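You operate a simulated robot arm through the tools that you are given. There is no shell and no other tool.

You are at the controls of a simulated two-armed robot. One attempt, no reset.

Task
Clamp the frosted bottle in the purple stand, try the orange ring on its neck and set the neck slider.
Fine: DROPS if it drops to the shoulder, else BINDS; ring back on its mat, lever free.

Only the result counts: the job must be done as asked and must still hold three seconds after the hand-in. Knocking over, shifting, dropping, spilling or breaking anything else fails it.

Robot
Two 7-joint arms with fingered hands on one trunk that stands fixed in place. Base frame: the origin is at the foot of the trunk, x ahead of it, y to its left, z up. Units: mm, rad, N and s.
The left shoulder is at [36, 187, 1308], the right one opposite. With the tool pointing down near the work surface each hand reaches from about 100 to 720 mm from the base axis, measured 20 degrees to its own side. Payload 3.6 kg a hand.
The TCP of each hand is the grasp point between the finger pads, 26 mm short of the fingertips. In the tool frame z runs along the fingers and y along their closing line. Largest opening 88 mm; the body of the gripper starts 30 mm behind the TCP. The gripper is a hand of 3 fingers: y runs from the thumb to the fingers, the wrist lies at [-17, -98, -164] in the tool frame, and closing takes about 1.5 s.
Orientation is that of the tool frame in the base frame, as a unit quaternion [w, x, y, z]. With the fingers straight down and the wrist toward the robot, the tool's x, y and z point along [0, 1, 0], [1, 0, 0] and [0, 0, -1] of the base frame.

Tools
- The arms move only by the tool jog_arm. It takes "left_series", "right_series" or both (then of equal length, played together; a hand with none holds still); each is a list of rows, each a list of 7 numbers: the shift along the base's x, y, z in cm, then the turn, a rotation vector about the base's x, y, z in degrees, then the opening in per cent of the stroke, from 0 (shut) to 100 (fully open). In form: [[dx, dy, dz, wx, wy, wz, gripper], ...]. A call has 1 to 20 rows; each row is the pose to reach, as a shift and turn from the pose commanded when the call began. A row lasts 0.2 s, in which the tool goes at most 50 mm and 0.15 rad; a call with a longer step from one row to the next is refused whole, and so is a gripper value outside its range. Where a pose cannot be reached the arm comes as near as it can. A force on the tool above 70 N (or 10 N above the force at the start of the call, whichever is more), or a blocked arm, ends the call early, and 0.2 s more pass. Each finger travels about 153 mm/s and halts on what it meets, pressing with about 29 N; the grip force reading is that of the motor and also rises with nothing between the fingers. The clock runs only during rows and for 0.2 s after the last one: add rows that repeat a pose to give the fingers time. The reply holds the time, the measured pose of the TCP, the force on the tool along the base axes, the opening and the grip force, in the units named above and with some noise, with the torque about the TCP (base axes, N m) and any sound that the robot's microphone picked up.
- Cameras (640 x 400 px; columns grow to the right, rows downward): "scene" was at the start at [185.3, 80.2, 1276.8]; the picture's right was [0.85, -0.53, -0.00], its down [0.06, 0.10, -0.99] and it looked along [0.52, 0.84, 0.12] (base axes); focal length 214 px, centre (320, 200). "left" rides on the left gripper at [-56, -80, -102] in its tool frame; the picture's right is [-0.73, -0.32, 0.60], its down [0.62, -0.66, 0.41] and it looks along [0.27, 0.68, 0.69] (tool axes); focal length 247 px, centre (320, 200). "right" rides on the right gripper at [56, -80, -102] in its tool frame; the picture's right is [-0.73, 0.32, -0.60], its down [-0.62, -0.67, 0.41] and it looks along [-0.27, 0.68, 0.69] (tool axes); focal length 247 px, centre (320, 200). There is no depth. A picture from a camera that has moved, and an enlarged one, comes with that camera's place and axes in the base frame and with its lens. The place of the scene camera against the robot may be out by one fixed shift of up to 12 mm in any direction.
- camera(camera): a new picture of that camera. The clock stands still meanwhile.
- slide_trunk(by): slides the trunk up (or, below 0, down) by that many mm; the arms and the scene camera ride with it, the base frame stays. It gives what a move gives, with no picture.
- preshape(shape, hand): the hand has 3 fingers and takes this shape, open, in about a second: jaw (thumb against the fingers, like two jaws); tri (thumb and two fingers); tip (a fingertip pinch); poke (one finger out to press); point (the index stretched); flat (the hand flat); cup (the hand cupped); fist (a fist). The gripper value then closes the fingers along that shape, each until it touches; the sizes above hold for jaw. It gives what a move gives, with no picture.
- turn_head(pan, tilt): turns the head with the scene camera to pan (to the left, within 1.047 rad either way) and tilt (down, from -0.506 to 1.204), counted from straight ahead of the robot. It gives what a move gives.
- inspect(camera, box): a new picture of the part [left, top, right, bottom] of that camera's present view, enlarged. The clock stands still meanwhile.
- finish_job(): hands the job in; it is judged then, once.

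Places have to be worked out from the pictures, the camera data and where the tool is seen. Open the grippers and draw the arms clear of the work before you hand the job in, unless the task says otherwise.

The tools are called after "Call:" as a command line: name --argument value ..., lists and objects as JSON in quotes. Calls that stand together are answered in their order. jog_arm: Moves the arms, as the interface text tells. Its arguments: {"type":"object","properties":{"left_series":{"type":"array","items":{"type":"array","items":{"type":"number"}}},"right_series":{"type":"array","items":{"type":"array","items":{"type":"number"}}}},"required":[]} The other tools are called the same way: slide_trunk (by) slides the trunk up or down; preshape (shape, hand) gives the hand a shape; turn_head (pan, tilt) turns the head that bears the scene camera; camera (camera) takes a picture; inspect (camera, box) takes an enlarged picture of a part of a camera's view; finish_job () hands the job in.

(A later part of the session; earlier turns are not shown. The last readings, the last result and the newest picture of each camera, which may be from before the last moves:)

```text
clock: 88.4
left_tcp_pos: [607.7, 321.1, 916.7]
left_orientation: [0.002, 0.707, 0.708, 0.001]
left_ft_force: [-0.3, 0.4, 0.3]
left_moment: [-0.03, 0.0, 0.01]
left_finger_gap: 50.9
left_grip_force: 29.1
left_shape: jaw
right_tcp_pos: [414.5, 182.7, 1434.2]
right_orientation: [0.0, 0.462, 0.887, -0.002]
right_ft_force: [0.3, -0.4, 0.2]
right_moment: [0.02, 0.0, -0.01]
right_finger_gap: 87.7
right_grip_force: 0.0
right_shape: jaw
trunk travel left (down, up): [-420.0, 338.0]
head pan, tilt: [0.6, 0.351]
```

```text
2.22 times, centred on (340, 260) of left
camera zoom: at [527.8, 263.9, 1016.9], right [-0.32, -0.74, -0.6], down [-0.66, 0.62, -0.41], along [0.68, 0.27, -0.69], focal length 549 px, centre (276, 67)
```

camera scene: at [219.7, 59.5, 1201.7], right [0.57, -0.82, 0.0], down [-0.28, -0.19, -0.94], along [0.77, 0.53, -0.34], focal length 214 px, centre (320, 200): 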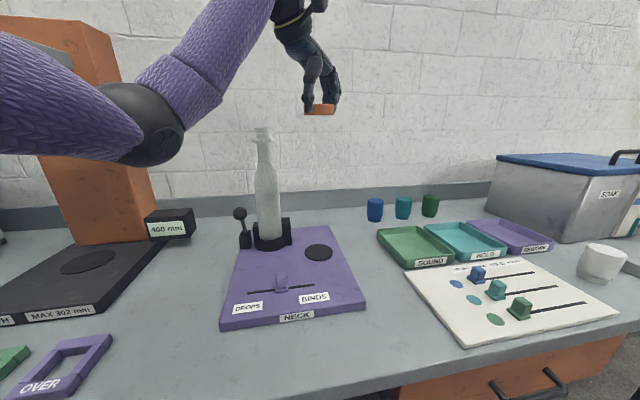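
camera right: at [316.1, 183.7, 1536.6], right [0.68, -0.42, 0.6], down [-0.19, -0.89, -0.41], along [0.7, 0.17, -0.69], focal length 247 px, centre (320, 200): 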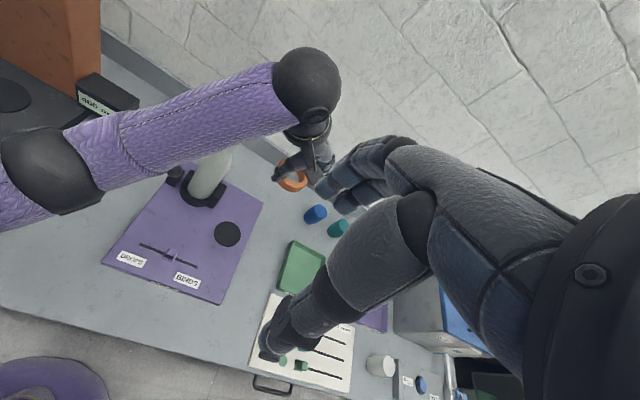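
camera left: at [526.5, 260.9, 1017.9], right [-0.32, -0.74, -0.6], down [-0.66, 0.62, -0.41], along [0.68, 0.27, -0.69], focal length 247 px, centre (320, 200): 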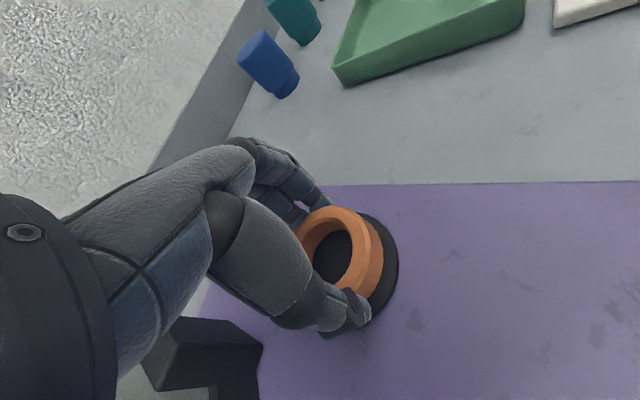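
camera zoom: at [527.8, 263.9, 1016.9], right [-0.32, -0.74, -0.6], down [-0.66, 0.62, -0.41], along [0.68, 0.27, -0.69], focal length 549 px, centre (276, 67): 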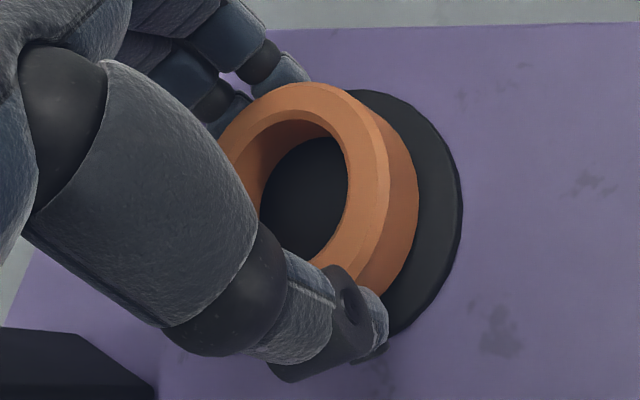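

After regripping, the ring is ≈(2,4) mm off its original place by the scene view. I lift 3 mm, shift (−2.2,−3.9) mm and set it down again.

Call:
jog_arm --left_series '[[0, 0, 0.3, 0, 0, 0, 40], [-0.1, -0.2, 0.3, 0, 0, 0, 40], [-0.22, -0.39, 0.3, 0, 0, 0, 40], [-0.22, -0.39, 0.1, 0, 0, 0, 40], [-0.22, -0.39, 0, 0, 0, 0, 40], [-0.22, -0.39, 0, 0, 0, 0, 40]]'

Call:
inspect --camera "scene" --box '[275, 190, 365, 280]'

Call:
inspect --camera "left" --box '[250, 170, 430, 350]'

```text
clock: 89.8
left_tcp_pos: [606.3, 317.8, 917.0]
left_orientation: [0.002, 0.706, 0.708, 0.002]
left_ft_force: [-0.9, 0.7, -0.7]
left_moment: [0.02, 0.0, 0.02]
left_finger_gap: 50.7
left_grip_force: 28.7
left_shape: jaw
right_tcp_pos: [413.4, 181.7, 1433.0]
right_orientation: [-0.001, 0.462, 0.887, -0.001]
right_ft_force: [-0.4, -0.5, 0.0]
right_moment: [-0.02, -0.03, -0.02]
right_finger_gap: 87.5
right_grip_force: 0.1
right_shape: jaw
trunk travel left (down, up): [-420.0, 338.0]
head pan, tilt: [0.6, 0.351]
```

```text
4.44 times, centred on (320, 235) of scene
camera zoom: at [219.6, 59.4, 1201.8], right [0.57, -0.82, 0.0], down [-0.28, -0.19, -0.94], along [0.77, 0.53, -0.34], focal length 953 px, centre (320, 44)
```

zoom: 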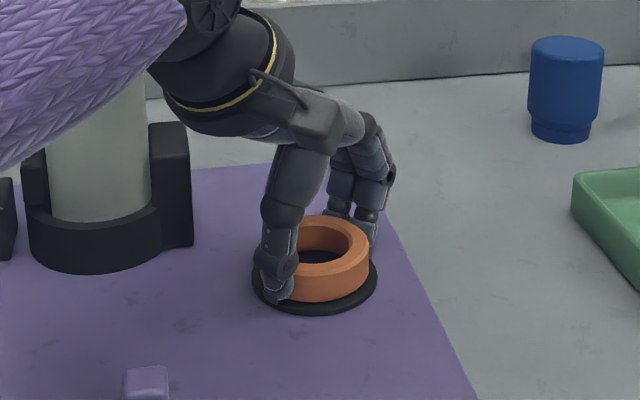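

```text
2.22 times, centred on (340, 260) of left
camera zoom: at [525.8, 260.4, 1017.0], right [-0.32, -0.74, -0.6], down [-0.66, 0.62, -0.41], along [0.68, 0.27, -0.69], focal length 549 px, centre (276, 67)
```

zoom: 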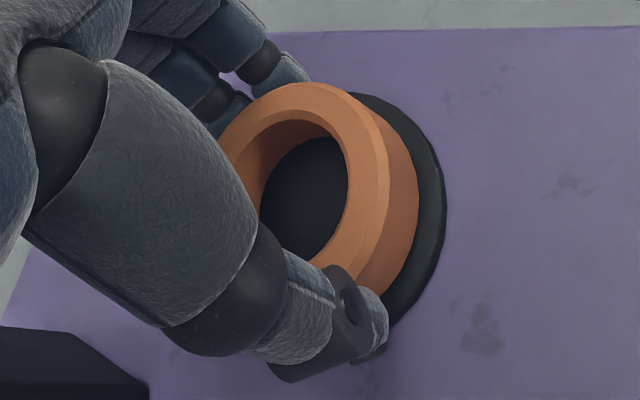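

Well centred now. I open gradually and lift off.

Call:
jog_arm --left_series '[[0, 0, 0, 0, 0, 0, 50], [0, 0, 0, 0, 0, 0, 60], [0, 0, 0, 0, 0, 0, 68], [0, 0, 0, 0, 0, 0, 76], [0, 0, 0, 0, 0, 0, 84], [0, 0, 0, 0, 0, 0, 92], [0, 0, 0, 0, 0, 0, 100], [0, 0, 0, 0, 0, 0, 100], [0, 0, 1.5, 0, 0, 0, 100], [0, 0, 4, 0, 0, 0, 100], [0, 0, 8, 0, 0, 0, 100], [0, 0, 12, 0, 0, 0, 100], [0, 0, 16, 0, 0, 0, 100], [0, 0, 19, 0, 0, 0, 100], [0, 0, 19, 0, 0, 0, 100]]'

Call:
inspect --camera "left" --box '[375, 245, 475, 345]'

Call:
inspect --camera "right" --box '[80, 100, 280, 310]'

Call:
camera --camera "scene"

```text
clock: 93.0
left_tcp_pos: [603.6, 317.5, 1105.4]
left_orientation: [0.002, 0.707, 0.708, 0.0]
left_ft_force: [0.0, 0.6, -1.0]
left_moment: [0.05, -0.01, 0.01]
left_finger_gap: 87.7
left_grip_force: 0.1
left_shape: jaw
right_tcp_pos: [413.5, 182.2, 1434.0]
right_orientation: [-0.001, 0.462, 0.887, -0.002]
right_ft_force: [0.0, -0.2, -0.6]
right_moment: [-0.01, -0.02, 0.0]
right_finger_gap: 87.7
right_grip_force: 0.0
right_shape: jaw
trunk travel left (down, up): [-420.0, 338.0]
head pan, tilt: [0.6, 0.351]
```

```text
4.00 times, centred on (425, 295) of left
camera zoom: at [523.7, 260.6, 1206.8], right [-0.32, -0.74, -0.6], down [-0.66, 0.62, -0.41], along [0.68, 0.27, -0.69], focal length 988 px, centre (-100, -180)
```

zoom: 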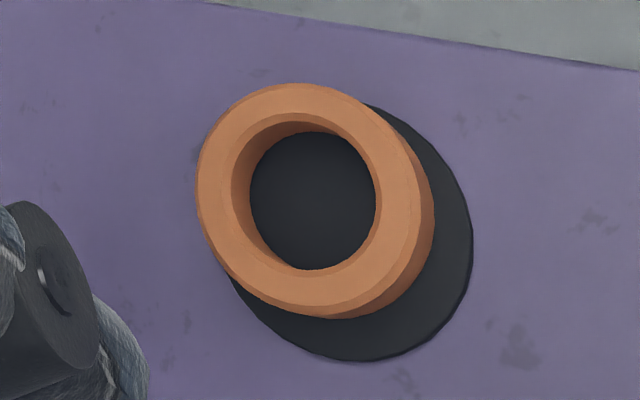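

```text
1.90 times, centred on (180, 205) of right
camera zoom: at [316.0, 183.6, 1536.6], right [0.68, -0.42, 0.6], down [-0.19, -0.89, -0.41], along [0.7, 0.17, -0.69], focal length 470 px, centre (587, 190)
```

zoom: 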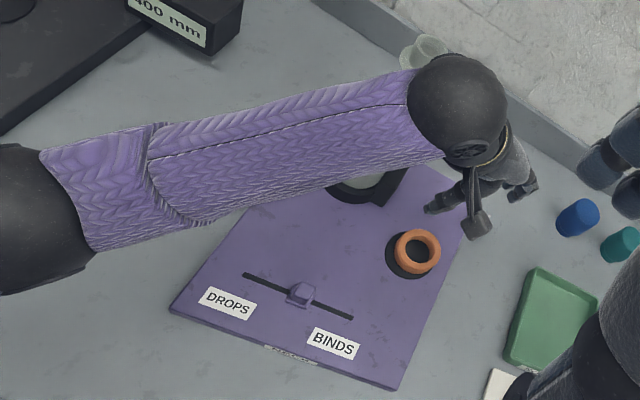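

```text
taken
camera scene: at [219.6, 59.4, 1201.8], right [0.57, -0.82, 0.0], down [-0.28, -0.19, -0.94], along [0.77, 0.53, -0.34], focal length 214 px, centre (320, 200)
```

scene: 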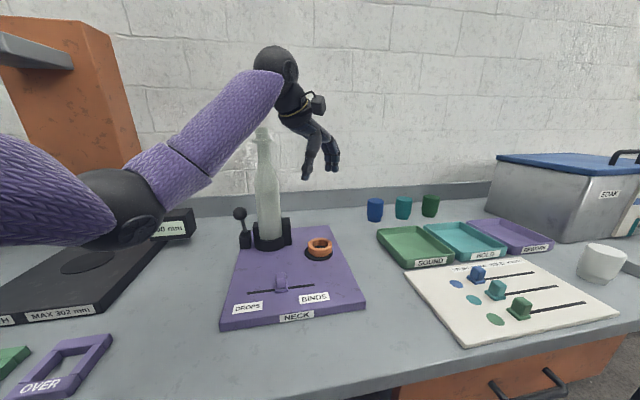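

On opening, the ring was dragged ≈7 mm toward the fingers. I go down open around it and use the fingers to push it gently back in −x instead of gripping.

Call:
jog_arm --left_series '[[0, 0, -4, 0, 0, 0, 100], [0, 0, -8, 0, 0, 0, 100], [0, 0, -12, 0, 0, 0, 100], [0, 0, -16, 0, 0, 0, 100], [0, 0, -18, 0, 0, 0, 100], [0, 0, -18.8, 0, 0, 0, 100], [-0.4, 0, -18.8, 0, 0, 0, 100], [-0.8, 0, -18.8, 0, 0, 0, 100], [-1.2, 0, -18.8, 0, 0, 0, 100], [-1.5, 0, -18.8, 0, 0, 0, 100], [-1.5, 0, -18.8, 0, 0, 0, 100]]'

Call:
inspect --camera "scene" --box '[275, 190, 365, 280]'

Call:
inspect --camera "left" --box '[250, 150, 450, 350]'

```text
clock: 95.4
left_tcp_pos: [590.9, 316.9, 917.1]
left_orientation: [0.001, 0.707, 0.708, 0.0]
left_ft_force: [0.6, -0.6, 0.4]
left_moment: [0.0, -0.04, -0.01]
left_finger_gap: 87.8
left_grip_force: 0.1
left_shape: jaw
right_tcp_pos: [413.7, 181.5, 1434.8]
right_orientation: [-0.001, 0.461, 0.887, -0.003]
right_ft_force: [-0.3, 0.3, 0.2]
right_moment: [0.02, -0.01, -0.01]
right_finger_gap: 87.5
right_grip_force: 0.0
right_shape: jaw
trunk travel left (down, up): [-420.0, 338.0]
head pan, tilt: [0.6, 0.351]
```

```text
4.44 times, centred on (320, 235) of scene
camera zoom: at [219.6, 59.3, 1201.8], right [0.57, -0.82, 0.0], down [-0.28, -0.19, -0.94], along [0.77, 0.53, -0.34], focal length 953 px, centre (320, 44)
```

zoom: 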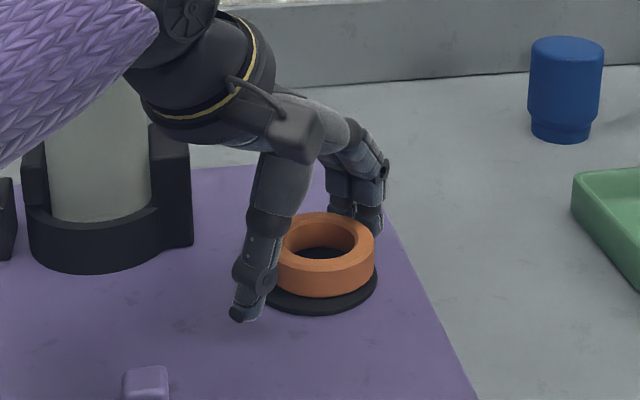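

```text
2.00 times, centred on (350, 250) of left
camera zoom: at [510.1, 260.1, 1019.3], right [-0.32, -0.74, -0.6], down [-0.66, 0.62, -0.41], along [0.68, 0.27, -0.69], focal length 494 px, centre (260, 100)
```

zoom: 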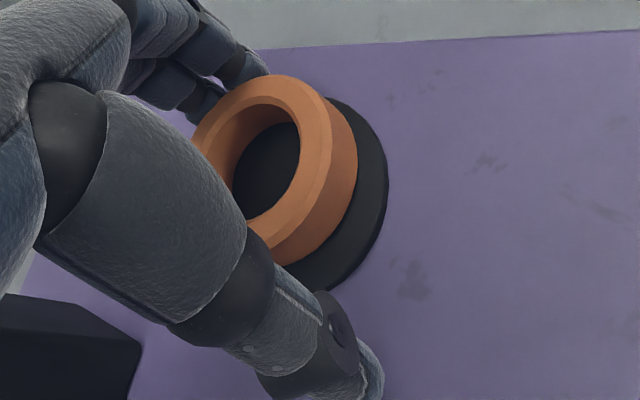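

The fingers have just reached the ring; it is ≈5 mm too far in +x. I push 7 mm more in −x and check.

Call:
jog_arm --left_series '[[-0.2, 0, 0, 0, 0, 0, 100], [-0.4, 0, 0, 0, 0, 0, 100], [-0.6, 0, 0, 0, 0, 0, 100], [-0.7, 0, 0, 0, 0, 0, 100], [-0.7, 0, 0, 0, 0, 0, 100]]'

Call:
inspect --camera "scene" --box '[275, 190, 365, 280]'

Call:
inspect --camera "left" --box '[250, 150, 450, 350]'

```text
clock: 96.6
left_tcp_pos: [583.7, 314.9, 918.0]
left_orientation: [0.002, 0.707, 0.707, 0.001]
left_ft_force: [0.8, 1.0, -1.3]
left_moment: [-0.01, 0.0, 0.02]
left_finger_gap: 87.7
left_grip_force: 0.1
left_shape: jaw
right_tcp_pos: [413.1, 182.9, 1434.7]
right_orientation: [-0.001, 0.461, 0.887, -0.002]
right_ft_force: [-0.7, 1.1, 0.1]
right_moment: [-0.01, -0.03, -0.01]
right_finger_gap: 87.5
right_grip_force: 0.0
right_shape: jaw
trunk travel left (down, up): [-420.0, 338.0]
head pan, tilt: [0.6, 0.351]
```

```text
4.44 times, centred on (320, 235) of scene
camera zoom: at [219.6, 59.3, 1201.8], right [0.57, -0.82, 0.0], down [-0.28, -0.19, -0.94], along [0.77, 0.53, -0.34], focal length 953 px, centre (320, 44)
```

zoom: 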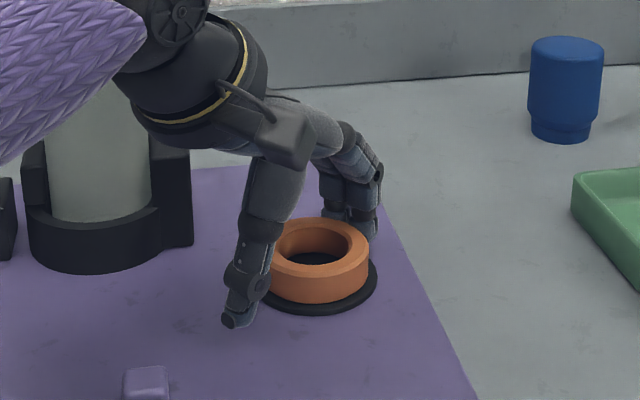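

```text
2.00 times, centred on (350, 250) of left
camera zoom: at [503.3, 259.9, 1019.7], right [-0.32, -0.74, -0.6], down [-0.66, 0.62, -0.41], along [0.68, 0.27, -0.69], focal length 494 px, centre (260, 100)
```

zoom: 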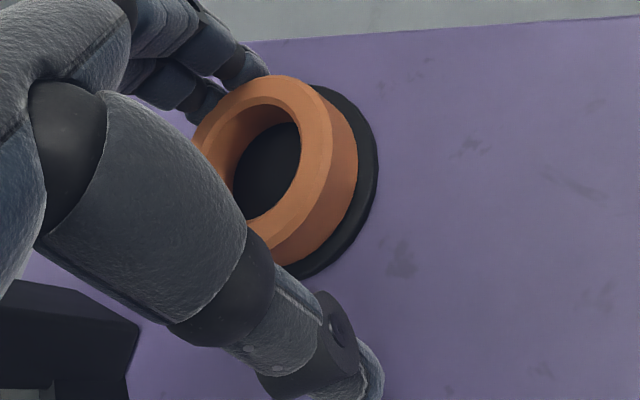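

The ring is now centred on the mat (lateral and depth both match). I back the fingers off 8 mm and lift.

Call:
jog_arm --left_series '[[0.4, 0, 0, 0, 0, 0, 100], [0.8, 0, 0, 0, 0, 0, 100], [0.8, 0, 1.5, 0, 0, 0, 100], [0.8, 0, 4.5, 0, 0, 0, 100], [0.8, 0, 8.5, 0, 0, 0, 100], [0.8, 0, 12.5, 0, 0, 0, 100], [0.8, 0, 16.5, 0, 0, 0, 100], [0.8, 0, 20, 0, 0, 0, 100], [0.8, 0, 20, 0, 0, 0, 100]]'

Call:
camera --camera "left"

Call:
inspect --camera "scene" --box '[220, 170, 380, 340]'

```text
clock: 98.6
left_tcp_pos: [590.6, 315.7, 1117.7]
left_orientation: [0.001, 0.707, 0.707, 0.0]
left_ft_force: [0.0, 0.3, 0.3]
left_moment: [0.02, 0.02, 0.06]
left_finger_gap: 87.9
left_grip_force: 0.0
left_shape: jaw
right_tcp_pos: [413.3, 183.6, 1434.3]
right_orientation: [-0.001, 0.461, 0.887, -0.002]
right_ft_force: [0.4, 0.1, 0.4]
right_moment: [0.0, 0.03, 0.05]
right_finger_gap: 87.4
right_grip_force: 0.0
right_shape: jaw
trunk travel left (down, up): [-420.0, 338.0]
head pan, tilt: [0.6, 0.351]
```

```text
taken
camera left: at [511.0, 258.8, 1219.3], right [-0.32, -0.74, -0.6], down [-0.67, 0.62, -0.41], along [0.68, 0.27, -0.69], focal length 247 px, centre (320, 200)
```

left: 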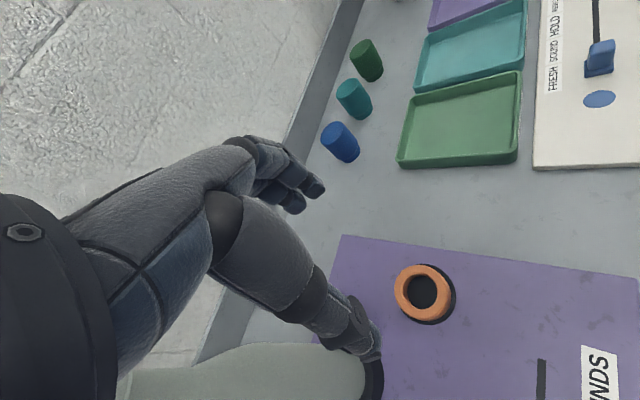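

```text
2.35 times, centred on (300, 255) of scene
camera zoom: at [219.6, 59.5, 1201.8], right [0.57, -0.82, 0.0], down [-0.28, -0.19, -0.94], along [0.77, 0.53, -0.34], focal length 505 px, centre (367, 71)
```

zoom: 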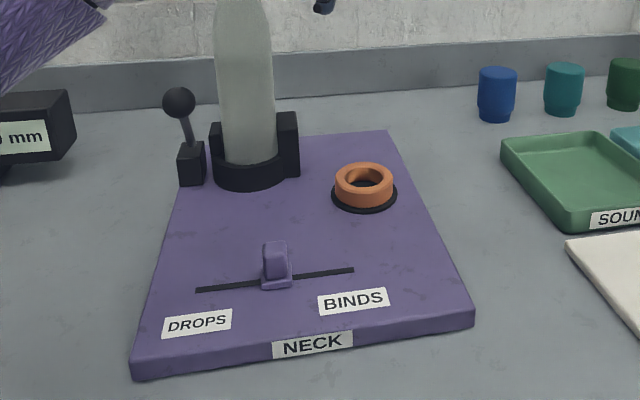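

The ring sits properly on its mat and the slider is still mid-slot at ≈(454,309). I move the left hand to the DROPS side of the slider, close the fingers and lower the tips behind the knob.

Call:
jog_arm --left_series '[[-3.4, 0.5, 0, 0, 0, 0, 80], [-6.8, 1, 0, 0, 0, 0, 50], [-10.2, 1.5, 0, 0, 0, 0, 20], [-13.6, 2, 0, 0, 0, 0, 0], [-16.8, 2.5, 0, 0, 0, 0, 0], [-16.8, 2.5, -4, 0, 0, 0, 0], [-16.8, 2.5, -8, 0, 0, 0, 0], [-16.8, 2.5, -12, 0, 0, 0, 0], [-16.8, 2.5, -15, 0, 0, 0, 0], [-16.8, 2.5, -15, 0, 0, 0, 0]]'

Call:
camera --camera "left"

Call:
inspect --camera "scene" --box '[200, 170, 380, 350]'

Call:
inspect --camera "right" --box '[80, 150, 260, 310]'

```text
clock: 100.8
left_tcp_pos: [422.7, 342.8, 969.0]
left_orientation: [0.001, 0.707, 0.707, 0.001]
left_ft_force: [-0.2, 0.3, -0.1]
left_moment: [0.0, 0.0, 0.04]
left_finger_gap: 0.0
left_grip_force: 28.9
left_shape: jaw
right_tcp_pos: [413.3, 182.6, 1434.6]
right_orientation: [-0.001, 0.463, 0.886, -0.001]
right_ft_force: [-0.3, 0.1, -0.7]
right_moment: [-0.02, 0.01, -0.05]
right_finger_gap: 87.9
right_grip_force: 0.0
right_shape: jaw
trunk travel left (down, up): [-420.0, 338.0]
head pan, tilt: [0.6, 0.351]
```

```text
taken
camera left: at [342.4, 287.1, 1070.2], right [-0.32, -0.74, -0.6], down [-0.66, 0.62, -0.41], along [0.68, 0.27, -0.69], focal length 247 px, centre (320, 200)
```

left: 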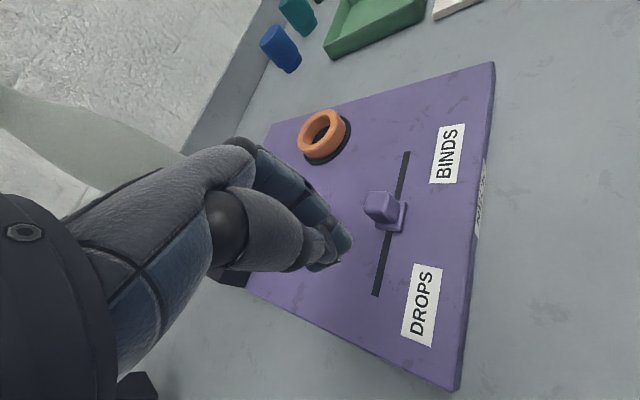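

```text
2.22 times, centred on (290, 260) of scene
camera zoom: at [219.6, 59.4, 1201.8], right [0.57, -0.82, 0.0], down [-0.28, -0.19, -0.94], along [0.77, 0.53, -0.34], focal length 477 px, centre (387, 67)
```

zoom: 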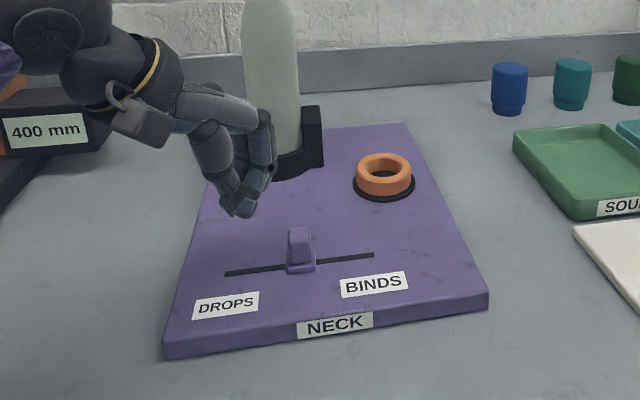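

```text
2.50 times, centred on (170, 230) of right
camera zoom: at [315.9, 183.4, 1536.7], right [0.68, -0.42, 0.6], down [-0.19, -0.89, -0.41], along [0.7, 0.17, -0.69], focal length 617 px, centre (695, 125)
```

zoom: 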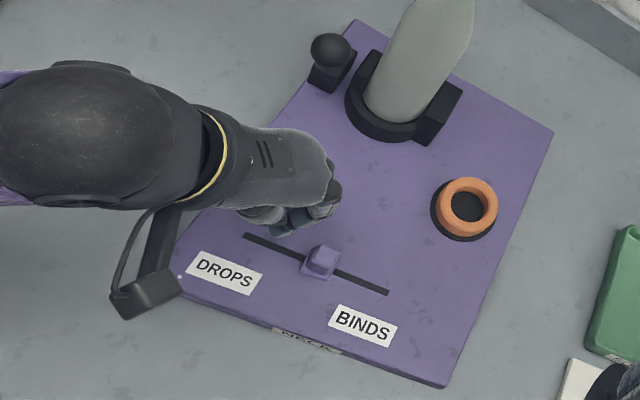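

The closed fingertips are in line with the slot, 44 mm on the DROPS side of the knob. I lower to 9 mm above the board and push along the slot toward BINDS.

Call:
jog_arm --left_series '[[0, 0, -2, 0, 0, 0, 0], [0, 0, -4, 0, 0, 0, 0], [0, 0, -4.8, 0, 0, 0, 0], [0, 0, -4.8, 0, 0, 0, 0], [0.7, -0.71, -4.8, 0, 0, 0, 0], [1.4, -1.42, -4.8, 0, 0, 0, 0], [2.1, -2.13, -4.8, 0, 0, 0, 0], [2.8, -2.84, -4.8, 0, 0, 0, 0], [3.5, -3.55, -4.8, 0, 0, 0, 0], [3.5, -3.55, -4.8, 0, 0, 0, 0]]'

Call:
camera --camera "left"

Call:
inspect --camera "scene" --box '[200, 170, 380, 350]'

Call:
inspect --camera "right" --box '[80, 150, 260, 310]'

```text
clock: 103.0
left_tcp_pos: [457.7, 306.7, 921.2]
left_orientation: [0.002, 0.706, 0.708, 0.001]
left_ft_force: [-0.6, 0.3, -0.5]
left_moment: [0.01, 0.0, 0.01]
left_finger_gap: 0.1
left_grip_force: 29.4
left_shape: jaw
right_tcp_pos: [414.2, 183.4, 1434.6]
right_orientation: [-0.001, 0.462, 0.887, -0.002]
right_ft_force: [-0.5, 0.2, -0.1]
right_moment: [0.01, 0.0, 0.01]
right_finger_gap: 87.8
right_grip_force: 0.1
right_shape: jaw
trunk travel left (down, up): [-420.0, 338.0]
head pan, tilt: [0.6, 0.351]
```

```text
taken
camera left: at [377.8, 249.6, 1021.6], right [-0.32, -0.74, -0.6], down [-0.66, 0.62, -0.41], along [0.68, 0.27, -0.69], focal length 247 px, centre (320, 200)
```

left: 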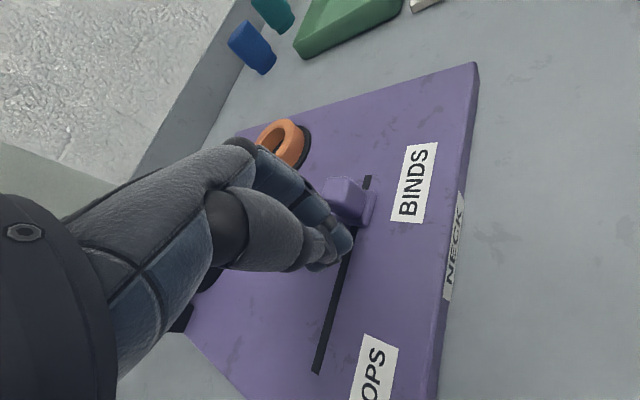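

```text
2.22 times, centred on (290, 260) of scene
camera zoom: at [219.4, 59.4, 1201.8], right [0.57, -0.82, 0.0], down [-0.28, -0.19, -0.94], along [0.77, 0.53, -0.34], focal length 477 px, centre (387, 67)
```

zoom: 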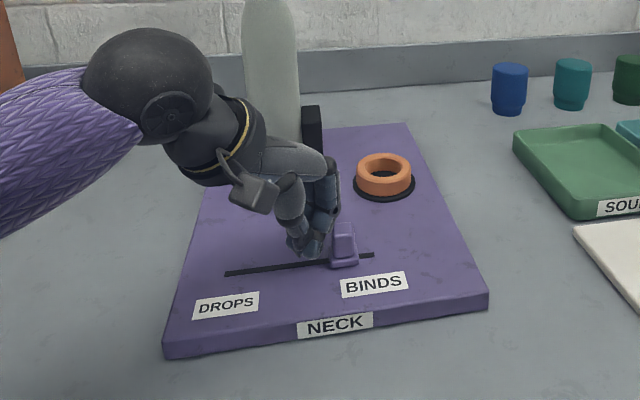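

```text
2.50 times, centred on (170, 230) of right
camera zoom: at [315.7, 183.6, 1536.7], right [0.68, -0.42, 0.6], down [-0.19, -0.89, -0.41], along [0.7, 0.17, -0.69], focal length 617 px, centre (695, 125)
```

zoom: 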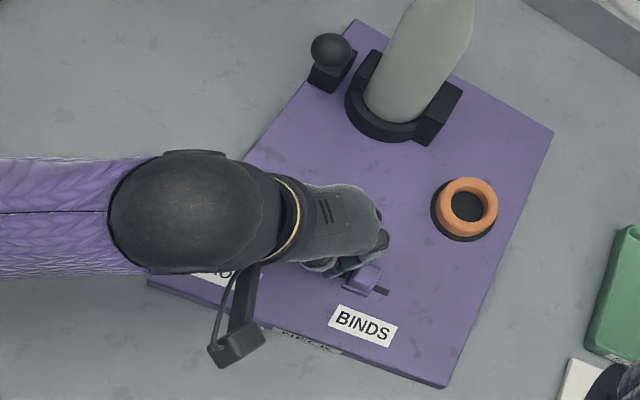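

The slider follows. I push on toward its end stop in small steps.

Call:
jog_arm --left_series '[[0.35, -0.355, 0, 0, 0, 0, 0], [0.7, -0.71, 0, 0, 0, 0, 0], [1.05, -1.065, 0, 0, 0, 0, 0], [1.4, -1.42, 0, 0, 0, 0, 0], [1.6, -1.62, 0, 0, 0, 0, 0], [1.6, -1.62, 0, 0, 0, 0, 0]]'

Call:
inspect --camera "scene" --box '[200, 170, 380, 350]'

Call:
inspect --camera "left" --box '[270, 130, 450, 310]'

```text
clock: 104.4
left_tcp_pos: [473.7, 291.4, 920.2]
left_orientation: [0.002, 0.706, 0.708, 0.001]
left_ft_force: [0.4, 0.2, 0.5]
left_moment: [0.03, 0.02, 0.0]
left_finger_gap: 0.0
left_grip_force: 29.2
left_shape: jaw
right_tcp_pos: [414.1, 182.3, 1434.8]
right_orientation: [-0.001, 0.462, 0.887, -0.002]
right_ft_force: [0.2, 0.5, -1.2]
right_moment: [-0.02, 0.01, 0.04]
right_finger_gap: 87.9
right_grip_force: 0.0
right_shape: jaw
trunk travel left (down, up): [-420.0, 338.0]
head pan, tilt: [0.6, 0.351]
```

```text
2.22 times, centred on (290, 260) of scene
camera zoom: at [219.5, 59.4, 1201.8], right [0.57, -0.82, 0.0], down [-0.28, -0.19, -0.94], along [0.77, 0.53, -0.34], focal length 477 px, centre (387, 67)
```

zoom: 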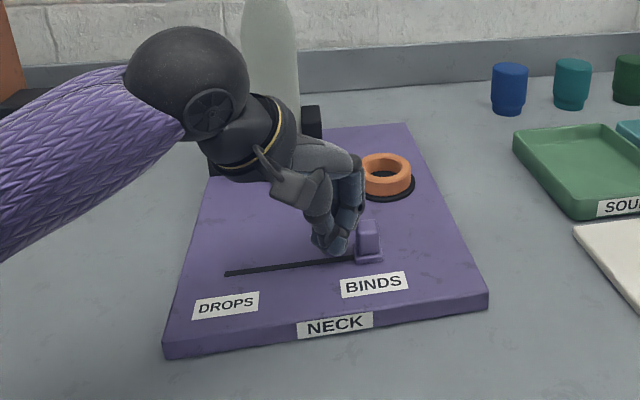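

```text
2.22 times, centred on (360, 220) of left
camera zoom: at [393.7, 234.3, 1021.5], right [-0.32, -0.74, -0.6], down [-0.66, 0.62, -0.41], along [0.68, 0.27, -0.69], focal length 549 px, centre (231, 156)
```

zoom: 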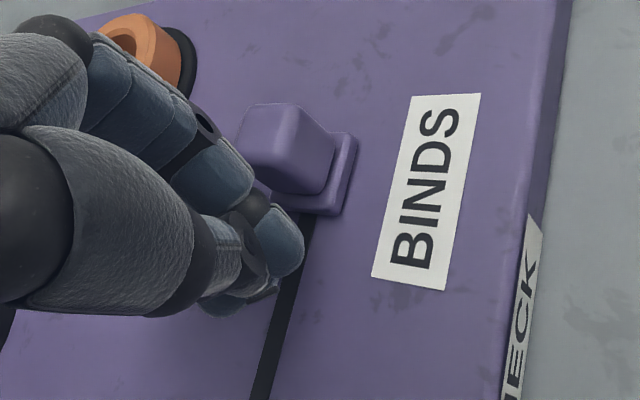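

The slider now covers the BINDS end of the slot, still without resistance. I push a few mm more to find the stop.

Call:
jog_arm --left_series '[[0.2, -0.2, 0, 0, 0, 0, 0], [0.4, -0.4, 0, 0, 0, 0, 0], [0.55, -0.56, 0, 0, 0, 0, 0], [0.55, -0.56, 0, 0, 0, 0, 0]]'

Call:
inspect --camera "scene" --box '[200, 170, 380, 350]'

Call:
inspect --camera "left" --box '[270, 130, 450, 310]'

```text
clock: 105.4
left_tcp_pos: [477.5, 288.2, 921.0]
left_orientation: [0.002, 0.705, 0.709, 0.003]
left_ft_force: [-15.9, 21.4, 6.7]
left_moment: [0.01, -0.05, 0.19]
left_finger_gap: 0.1
left_grip_force: 29.1
left_shape: jaw
right_tcp_pos: [410.7, 186.1, 1434.5]
right_orientation: [0.0, 0.461, 0.887, -0.002]
right_ft_force: [0.3, -0.6, 0.0]
right_moment: [-0.04, 0.01, 0.04]
right_finger_gap: 87.5
right_grip_force: 0.2
right_shape: jaw
trunk travel left (down, up): [-420.0, 338.0]
head pan, tilt: [0.6, 0.351]
```

```text
2.22 times, centred on (290, 260) of scene
camera zoom: at [217.1, 61.8, 1202.2], right [0.57, -0.82, 0.0], down [-0.28, -0.2, -0.94], along [0.78, 0.53, -0.34], focal length 477 px, centre (387, 67)
```

zoom: 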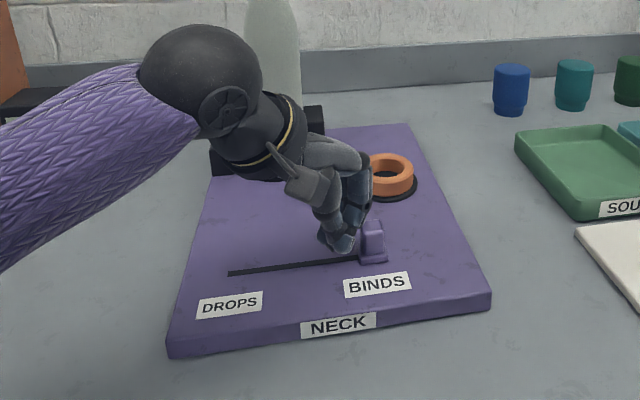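

```text
2.22 times, centred on (360, 220) of left
camera zoom: at [397.9, 231.4, 1022.4], right [-0.31, -0.74, -0.6], down [-0.67, 0.62, -0.41], along [0.68, 0.27, -0.68], focal length 549 px, centre (231, 156)
```

zoom: 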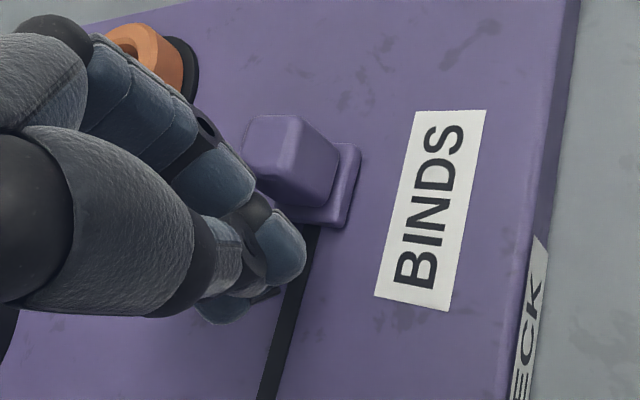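

The slider is against its BINDS end stop (27 N). I back off, lift, and turn to the tilted pose beside the lever ball (now ≈(498,472,988)) in order to free the lever.

Call:
jog_arm --left_series '[[-0.6, 0.6, 0, 0, 0, 0, 0], [-1.2, 1.2, 0, 0, 0, 0, 0], [-1.2, 1.2, 3, 0, 0, 0, 0], [-1.2, 1.2, 7, 0, 0, 0, 0], [-1.2, 1.2, 11, 0, 0, 0, 20], [-1.2, 1.2, 15, 0, 0, 0, 50], [-1.2, 1.2, 19.5, 0, 0, 0, 80], [-1.4, 4, 19.5, -3.5, -1.5, 5.5, 100], [-1.6, 6.7, 19.5, -7.1, -2.95, 11, 100], [-1.8, 9.4, 19.5, -10.6, -4.4, 16.5, 100], [-2, 12.1, 19.5, -14.2, -5.9, 22, 100], [-2.2, 14.8, 19.5, -17.7, -7.4, 27.5, 100], [-2.3, 17.5, 19.5, -21.3, -8.85, 33, 100], [-2.4, 20.3, 18.5, -24.8, -10.3, 38.4, 100], [-2.54, 23.07, 17.5, -28.4, -11.8, 43.9, 100], [-2.54, 23.07, 17.5, -28.4, -11.8, 43.9, 100]]'

Call:
camera --camera "left"

Call:
inspect --camera "scene" --box '[200, 130, 380, 330]'

Call:
inspect --camera "right" --box '[90, 90, 270, 310]'

```text
clock: 108.8
left_tcp_pos: [452.9, 516.7, 1094.6]
left_orientation: [0.24, 0.368, 0.893, -0.098]
left_ft_force: [0.0, -0.6, 0.1]
left_moment: [0.04, 0.0, 0.01]
left_finger_gap: 87.6
left_grip_force: 0.1
left_shape: jaw
right_tcp_pos: [413.4, 181.5, 1433.7]
right_orientation: [-0.001, 0.462, 0.887, -0.001]
right_ft_force: [-1.0, -0.6, -0.2]
right_moment: [-0.01, 0.01, 0.0]
right_finger_gap: 87.7
right_grip_force: 0.1
right_shape: jaw
trunk travel left (down, up): [-420.0, 338.0]
head pan, tilt: [0.6, 0.351]
```

```text
taken
camera left: at [394.8, 461.0, 1210.1], right [0.44, -0.89, -0.15], down [-0.7, -0.24, -0.67], along [0.56, 0.4, -0.73], focal length 247 px, centre (320, 200)
```

left: 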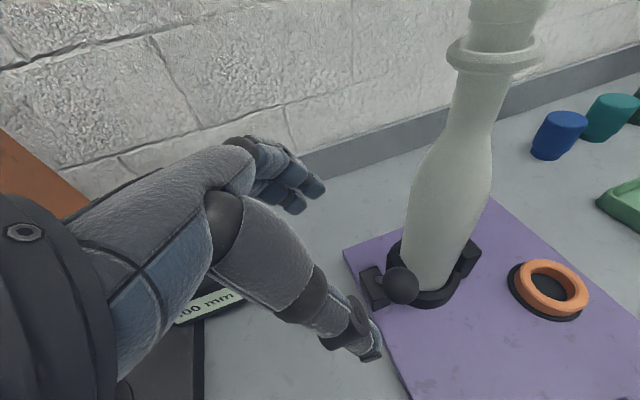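

```text
2.00 times, centred on (290, 230) of scene
camera zoom: at [219.5, 59.1, 1201.8], right [0.57, -0.82, 0.0], down [-0.28, -0.19, -0.94], along [0.77, 0.53, -0.34], focal length 429 px, centre (380, 140)
```

zoom: 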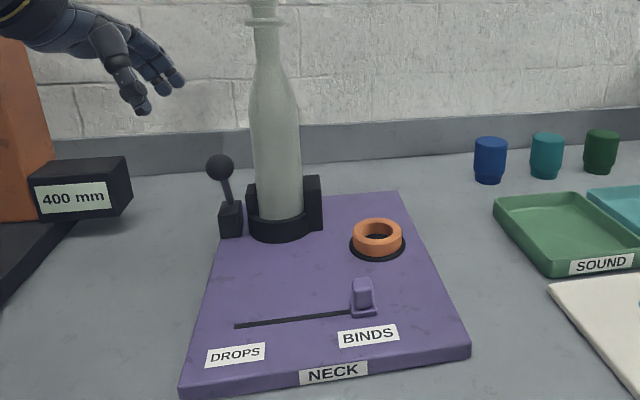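

```text
1.82 times, centred on (180, 200) of right
camera zoom: at [315.9, 183.2, 1536.8], right [0.68, -0.42, 0.6], down [-0.19, -0.89, -0.41], along [0.7, 0.17, -0.69], focal length 449 px, centre (574, 200)
```

zoom: 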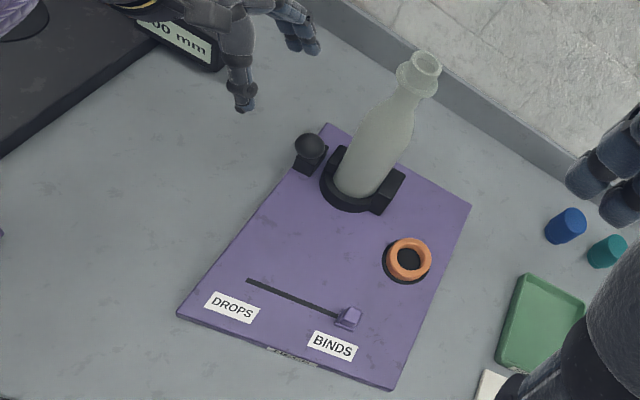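

Slider at BINDS, ring on its mat, bottle upright. The ball's predicted pixel matches, so I advance 110 mm along the tool axis to cage the ball and half-close.

Call:
jog_arm --left_series '[[1.06, -1.06, -2.6, 0, 0, 0, 100], [2.12, -2.12, -5.2, 0, 0, 0, 100], [2.83, -2.83, -6.9, 0, 0, 0, 100], [3.4, -3.4, -8.3, 0, 0, 0, 100], [3.89, -3.89, -9.53, 0, 0, 0, 100], [3.89, -3.89, -9.53, 0, 0, 0, 80], [3.89, -3.89, -9.53, 0, 0, 0, 62], [3.89, -3.89, -9.53, 0, 0, 0, 50], [3.89, -3.89, -9.53, 0, 0, 0, 50]]'

Call:
camera --camera "left"

Call:
inspect --camera "right" --box '[130, 90, 250, 210]'

Call:
inspect --camera "scene" --box '[205, 120, 325, 270]'

```text
clock: 110.8
left_tcp_pos: [493.5, 476.9, 999.0]
left_orientation: [0.241, 0.369, 0.893, -0.098]
left_ft_force: [0.8, -0.9, 0.2]
left_moment: [0.03, 0.02, 0.0]
left_finger_gap: 44.6
left_grip_force: 0.1
left_shape: jaw
right_tcp_pos: [413.0, 182.9, 1434.7]
right_orientation: [-0.001, 0.462, 0.887, -0.002]
right_ft_force: [-0.3, -0.3, 0.1]
right_moment: [0.04, 0.0, 0.01]
right_finger_gap: 87.8
right_grip_force: 0.0
right_shape: jaw
trunk travel left (down, up): [-420.0, 338.0]
head pan, tilt: [0.6, 0.351]
```

```text
taken
camera left: at [435.5, 421.2, 1115.7], right [0.44, -0.89, -0.15], down [-0.7, -0.23, -0.67], along [0.56, 0.4, -0.73], focal length 247 px, centre (320, 200)
```

left: 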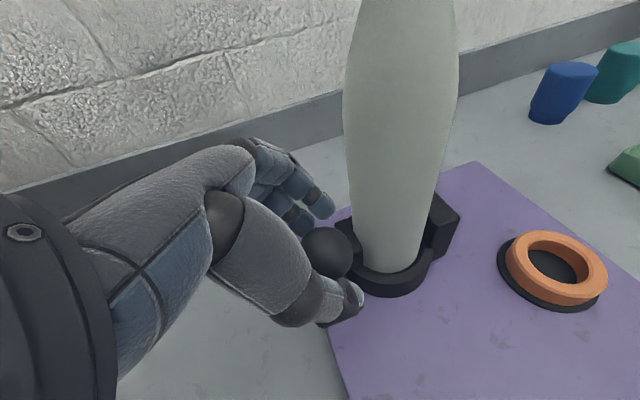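

```text
3.33 times, centred on (190, 150) of right
camera zoom: at [315.9, 183.4, 1536.7], right [0.68, -0.42, 0.6], down [-0.19, -0.89, -0.41], along [0.7, 0.17, -0.69], focal length 823 px, centre (753, 367)
```

zoom: 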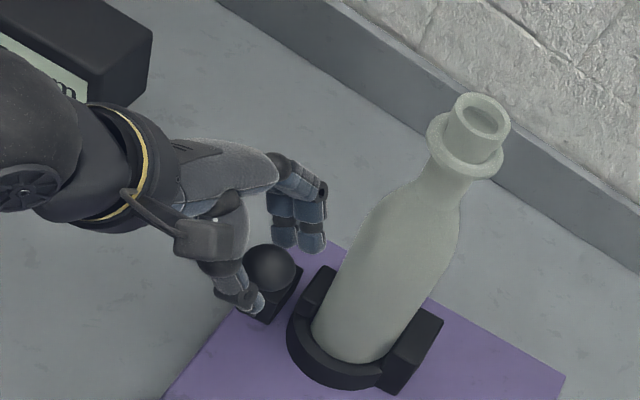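

```text
2.67 times, centred on (265, 195) of scene
camera zoom: at [219.6, 59.4, 1201.8], right [0.57, -0.82, 0.0], down [-0.28, -0.19, -0.94], along [0.77, 0.53, -0.34], focal length 572 px, centre (467, 213)
```

zoom: 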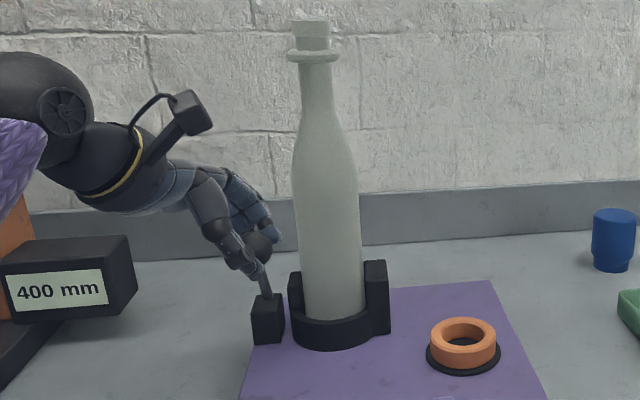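

The ball is caged with the thumb on its front side. I push it back toward the wall along its arc.

Call:
jog_arm --left_series '[[0.4, 0.4, 0.25, 0, 0, 0, 50], [0.75, 0.75, 0.45, 0, 0, 0, 50], [1.3, 1.3, 0.7, 0, 0, 0, 50], [1.87, 1.87, 0.88, 0, 0, 0, 50], [2.45, 2.45, 1, 0, 0, 0, 50], [3.02, 3.02, 1, 0, 0, 0, 50], [3.02, 3.02, 1, 0, 0, 0, 50]]'

Call:
camera --camera "left"

Call:
inspect --camera "right" --box '[130, 90, 250, 210]'

Call:
inspect --camera "scene" --box '[205, 120, 325, 270]'

```text
clock: 112.4
left_tcp_pos: [524.3, 506.6, 1009.7]
left_orientation: [0.24, 0.37, 0.892, -0.097]
left_ft_force: [0.1, -0.2, 0.0]
left_moment: [-0.01, 0.01, 0.0]
left_finger_gap: 44.2
left_grip_force: 0.1
left_shape: jaw
right_tcp_pos: [412.6, 183.0, 1435.8]
right_orientation: [0.0, 0.462, 0.887, -0.002]
right_ft_force: [-0.7, 0.0, -0.1]
right_moment: [0.0, 0.01, -0.01]
right_finger_gap: 87.8
right_grip_force: 0.1
right_shape: jaw
trunk travel left (down, up): [-420.0, 338.0]
head pan, tilt: [0.6, 0.351]
```

```text
taken
camera left: at [465.9, 450.6, 1125.8], right [0.44, -0.89, -0.15], down [-0.7, -0.23, -0.67], along [0.56, 0.4, -0.73], focal length 247 px, centre (320, 200)
```

left: 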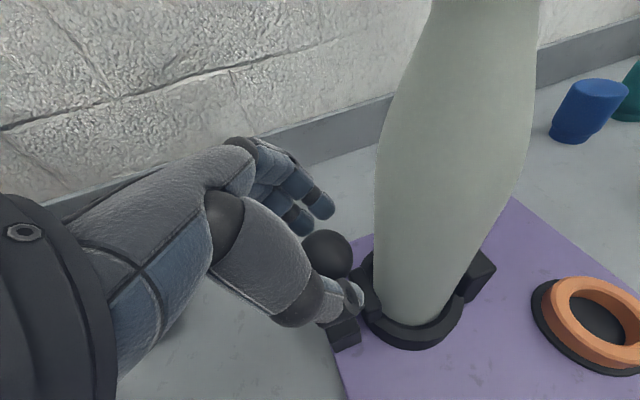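

```text
3.33 times, centred on (190, 150) of right
camera zoom: at [315.8, 183.4, 1536.7], right [0.68, -0.42, 0.6], down [-0.19, -0.89, -0.41], along [0.7, 0.17, -0.69], focal length 823 px, centre (753, 367)
```

zoom: 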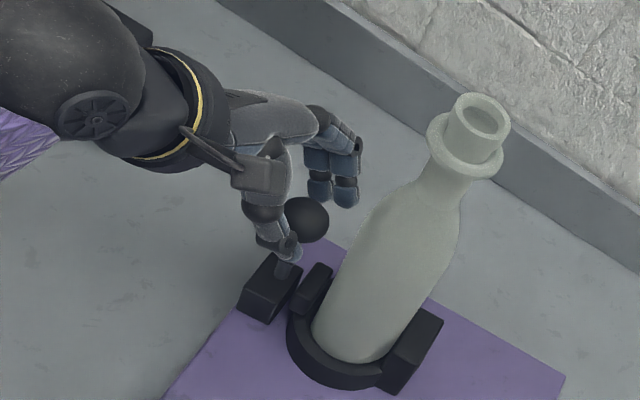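

```text
2.67 times, centred on (265, 195) of scene
camera zoom: at [219.5, 59.3, 1201.8], right [0.57, -0.82, 0.0], down [-0.28, -0.19, -0.94], along [0.77, 0.53, -0.34], focal length 572 px, centre (467, 213)
```

zoom: 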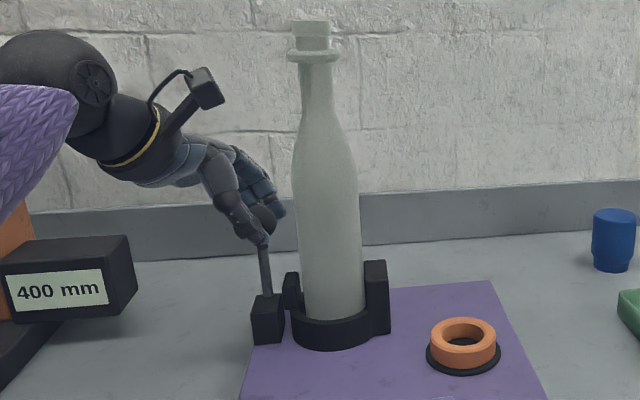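

The lever swings back easily and the jaw is retracting. I continue to its original rest position.

Call:
jog_arm --left_series '[[0.6, 0.6, 0, 0, 0, 0, 50], [1.15, 1.15, -0.1, 0, 0, 0, 50], [1.7, 1.7, -0.3, 0, 0, 0, 50], [2.2, 2.2, -0.5, 0, 0, 0, 50], [2.7, 2.7, -0.6, 0, 0, 0, 50], [3, 3, -0.7, 0, 0, 0, 50], [3, 3, -0.7, 0, 0, 0, 50]]'

Call:
camera --camera "left"

Call:
inspect --camera "right" --box '[130, 90, 250, 210]'

Call:
inspect --camera "scene" --box '[205, 120, 325, 270]'

```text
clock: 114.0
left_tcp_pos: [552.8, 535.3, 1003.8]
left_orientation: [0.24, 0.369, 0.893, -0.097]
left_ft_force: [-1.8, -1.5, 0.0]
left_moment: [-0.03, 0.03, -0.02]
left_finger_gap: 45.5
left_grip_force: 0.0
left_shape: jaw
right_tcp_pos: [413.8, 182.3, 1435.0]
right_orientation: [-0.001, 0.462, 0.887, -0.002]
right_ft_force: [-0.9, 0.4, 0.0]
right_moment: [-0.01, 0.01, 0.0]
right_finger_gap: 87.7
right_grip_force: 0.0
right_shape: jaw
trunk travel left (down, up): [-420.0, 338.0]
head pan, tilt: [0.6, 0.351]
```

```text
taken
camera left: at [495.5, 480.1, 1119.0], right [0.44, -0.89, -0.15], down [-0.7, -0.23, -0.67], along [0.56, 0.4, -0.73], focal length 247 px, centre (320, 200)
```

left: 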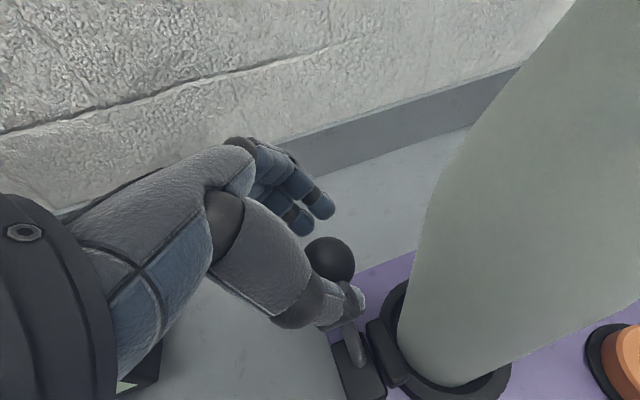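

```text
3.33 times, centred on (190, 150) of right
camera zoom: at [315.7, 183.2, 1536.8], right [0.68, -0.42, 0.6], down [-0.19, -0.89, -0.41], along [0.7, 0.17, -0.69], focal length 823 px, centre (753, 367)
```

zoom: 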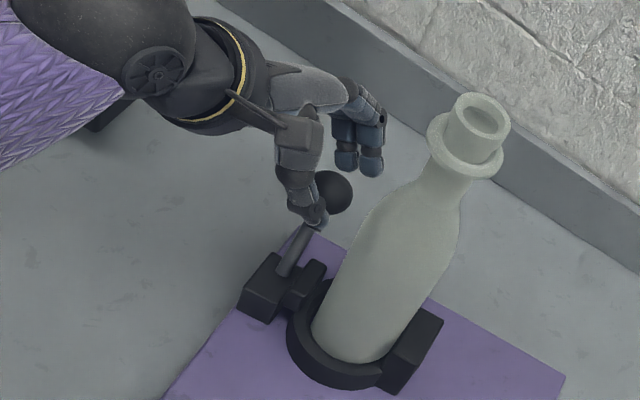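

```text
2.67 times, centred on (265, 195) of scene
camera zoom: at [219.4, 59.2, 1201.8], right [0.57, -0.82, 0.0], down [-0.28, -0.19, -0.94], along [0.77, 0.53, -0.34], focal length 572 px, centre (467, 213)
```

zoom: 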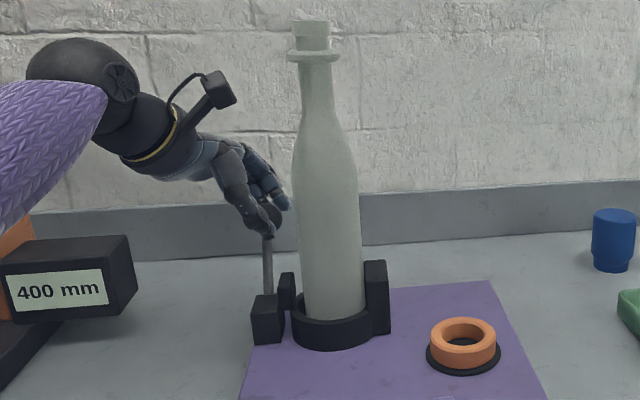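

The ball is back at its original rest position (pixel matches the start). I ease off, open and withdraw along the tool axis.

Call:
jog_arm --left_series '[[-0.3, -0.3, 0, 0, 0, 0, 60], [-0.5, -0.5, 0.1, 0, 0, 0, 80], [-0.5, -0.5, 0.1, 0, 0, 0, 100], [-0.5, -0.5, 0.1, 0, 0, 0, 100], [-1.2, 0.2, 1.8, 0, 0, 0, 100], [-2.2, 1.2, 4.3, 0, 0, 0, 100], [-3.2, 2.2, 6.8, 0, 0, 0, 100], [-4.3, 3.3, 9.6, 0, 0, 0, 100], [-5.5, 3.3, 13, 0, 0, 0, 100], [-8, 2.5, 16, 0, 0, 0, 100], [-11, 1.5, 18, 0, 0, 0, 100], [-11, 1.5, 18, 0, 0, 0, 100]]'

Call:
camera --camera "scene"

Call:
inspect --camera "scene" --box '[205, 120, 385, 340]'

Call:
inspect --camera "right" --box '[90, 90, 270, 310]'

```text
clock: 116.6
left_tcp_pos: [444.9, 550.2, 1181.7]
left_orientation: [0.239, 0.369, 0.893, -0.098]
left_ft_force: [0.4, 0.7, -0.8]
left_moment: [-0.05, 0.02, 0.02]
left_finger_gap: 87.6
left_grip_force: 0.1
left_shape: jaw
right_tcp_pos: [413.9, 182.4, 1433.5]
right_orientation: [-0.001, 0.461, 0.887, -0.002]
right_ft_force: [-0.1, 0.7, -0.4]
right_moment: [0.0, -0.01, 0.05]
right_finger_gap: 87.6
right_grip_force: 0.1
right_shape: jaw
trunk travel left (down, up): [-420.0, 338.0]
head pan, tilt: [0.6, 0.351]
```

```text
taken
camera scene: at [219.9, 59.5, 1201.7], right [0.57, -0.82, 0.0], down [-0.28, -0.19, -0.94], along [0.77, 0.53, -0.34], focal length 214 px, centre (320, 200)
```

scene: 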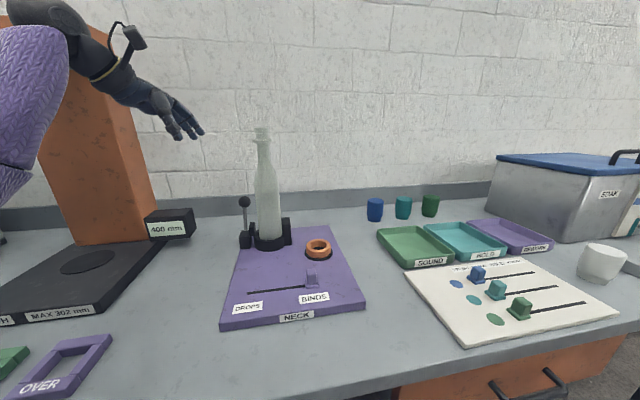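

```text
1.82 times, centred on (295, 230) of scene
camera zoom: at [219.9, 59.5, 1201.7], right [0.57, -0.82, 0.0], down [-0.28, -0.19, -0.94], along [0.77, 0.53, -0.34], focal length 390 px, centre (366, 146)
```

zoom: 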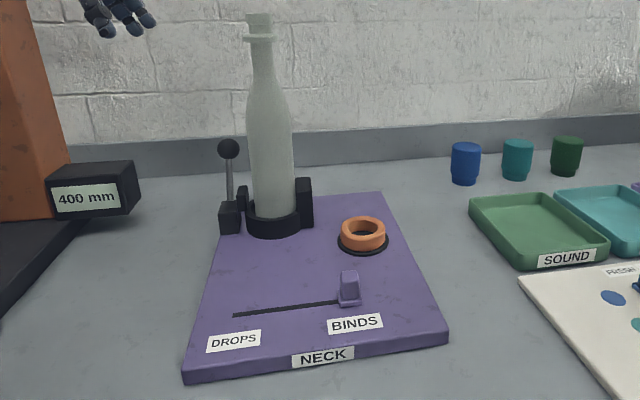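

```text
1.82 times, centred on (180, 200) of right
camera zoom: at [316.4, 183.7, 1536.5], right [0.68, -0.42, 0.6], down [-0.19, -0.89, -0.41], along [0.7, 0.17, -0.69], focal length 449 px, centre (574, 200)
```

zoom: 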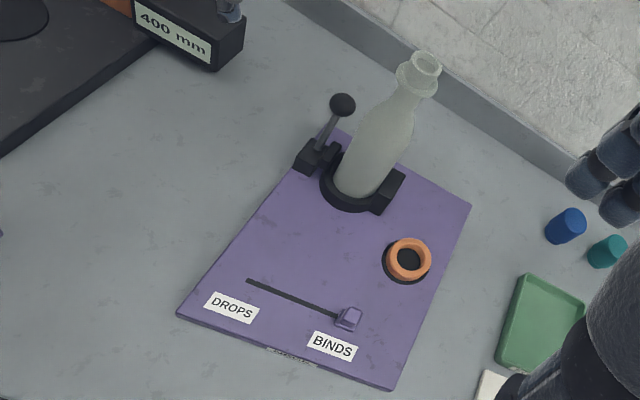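

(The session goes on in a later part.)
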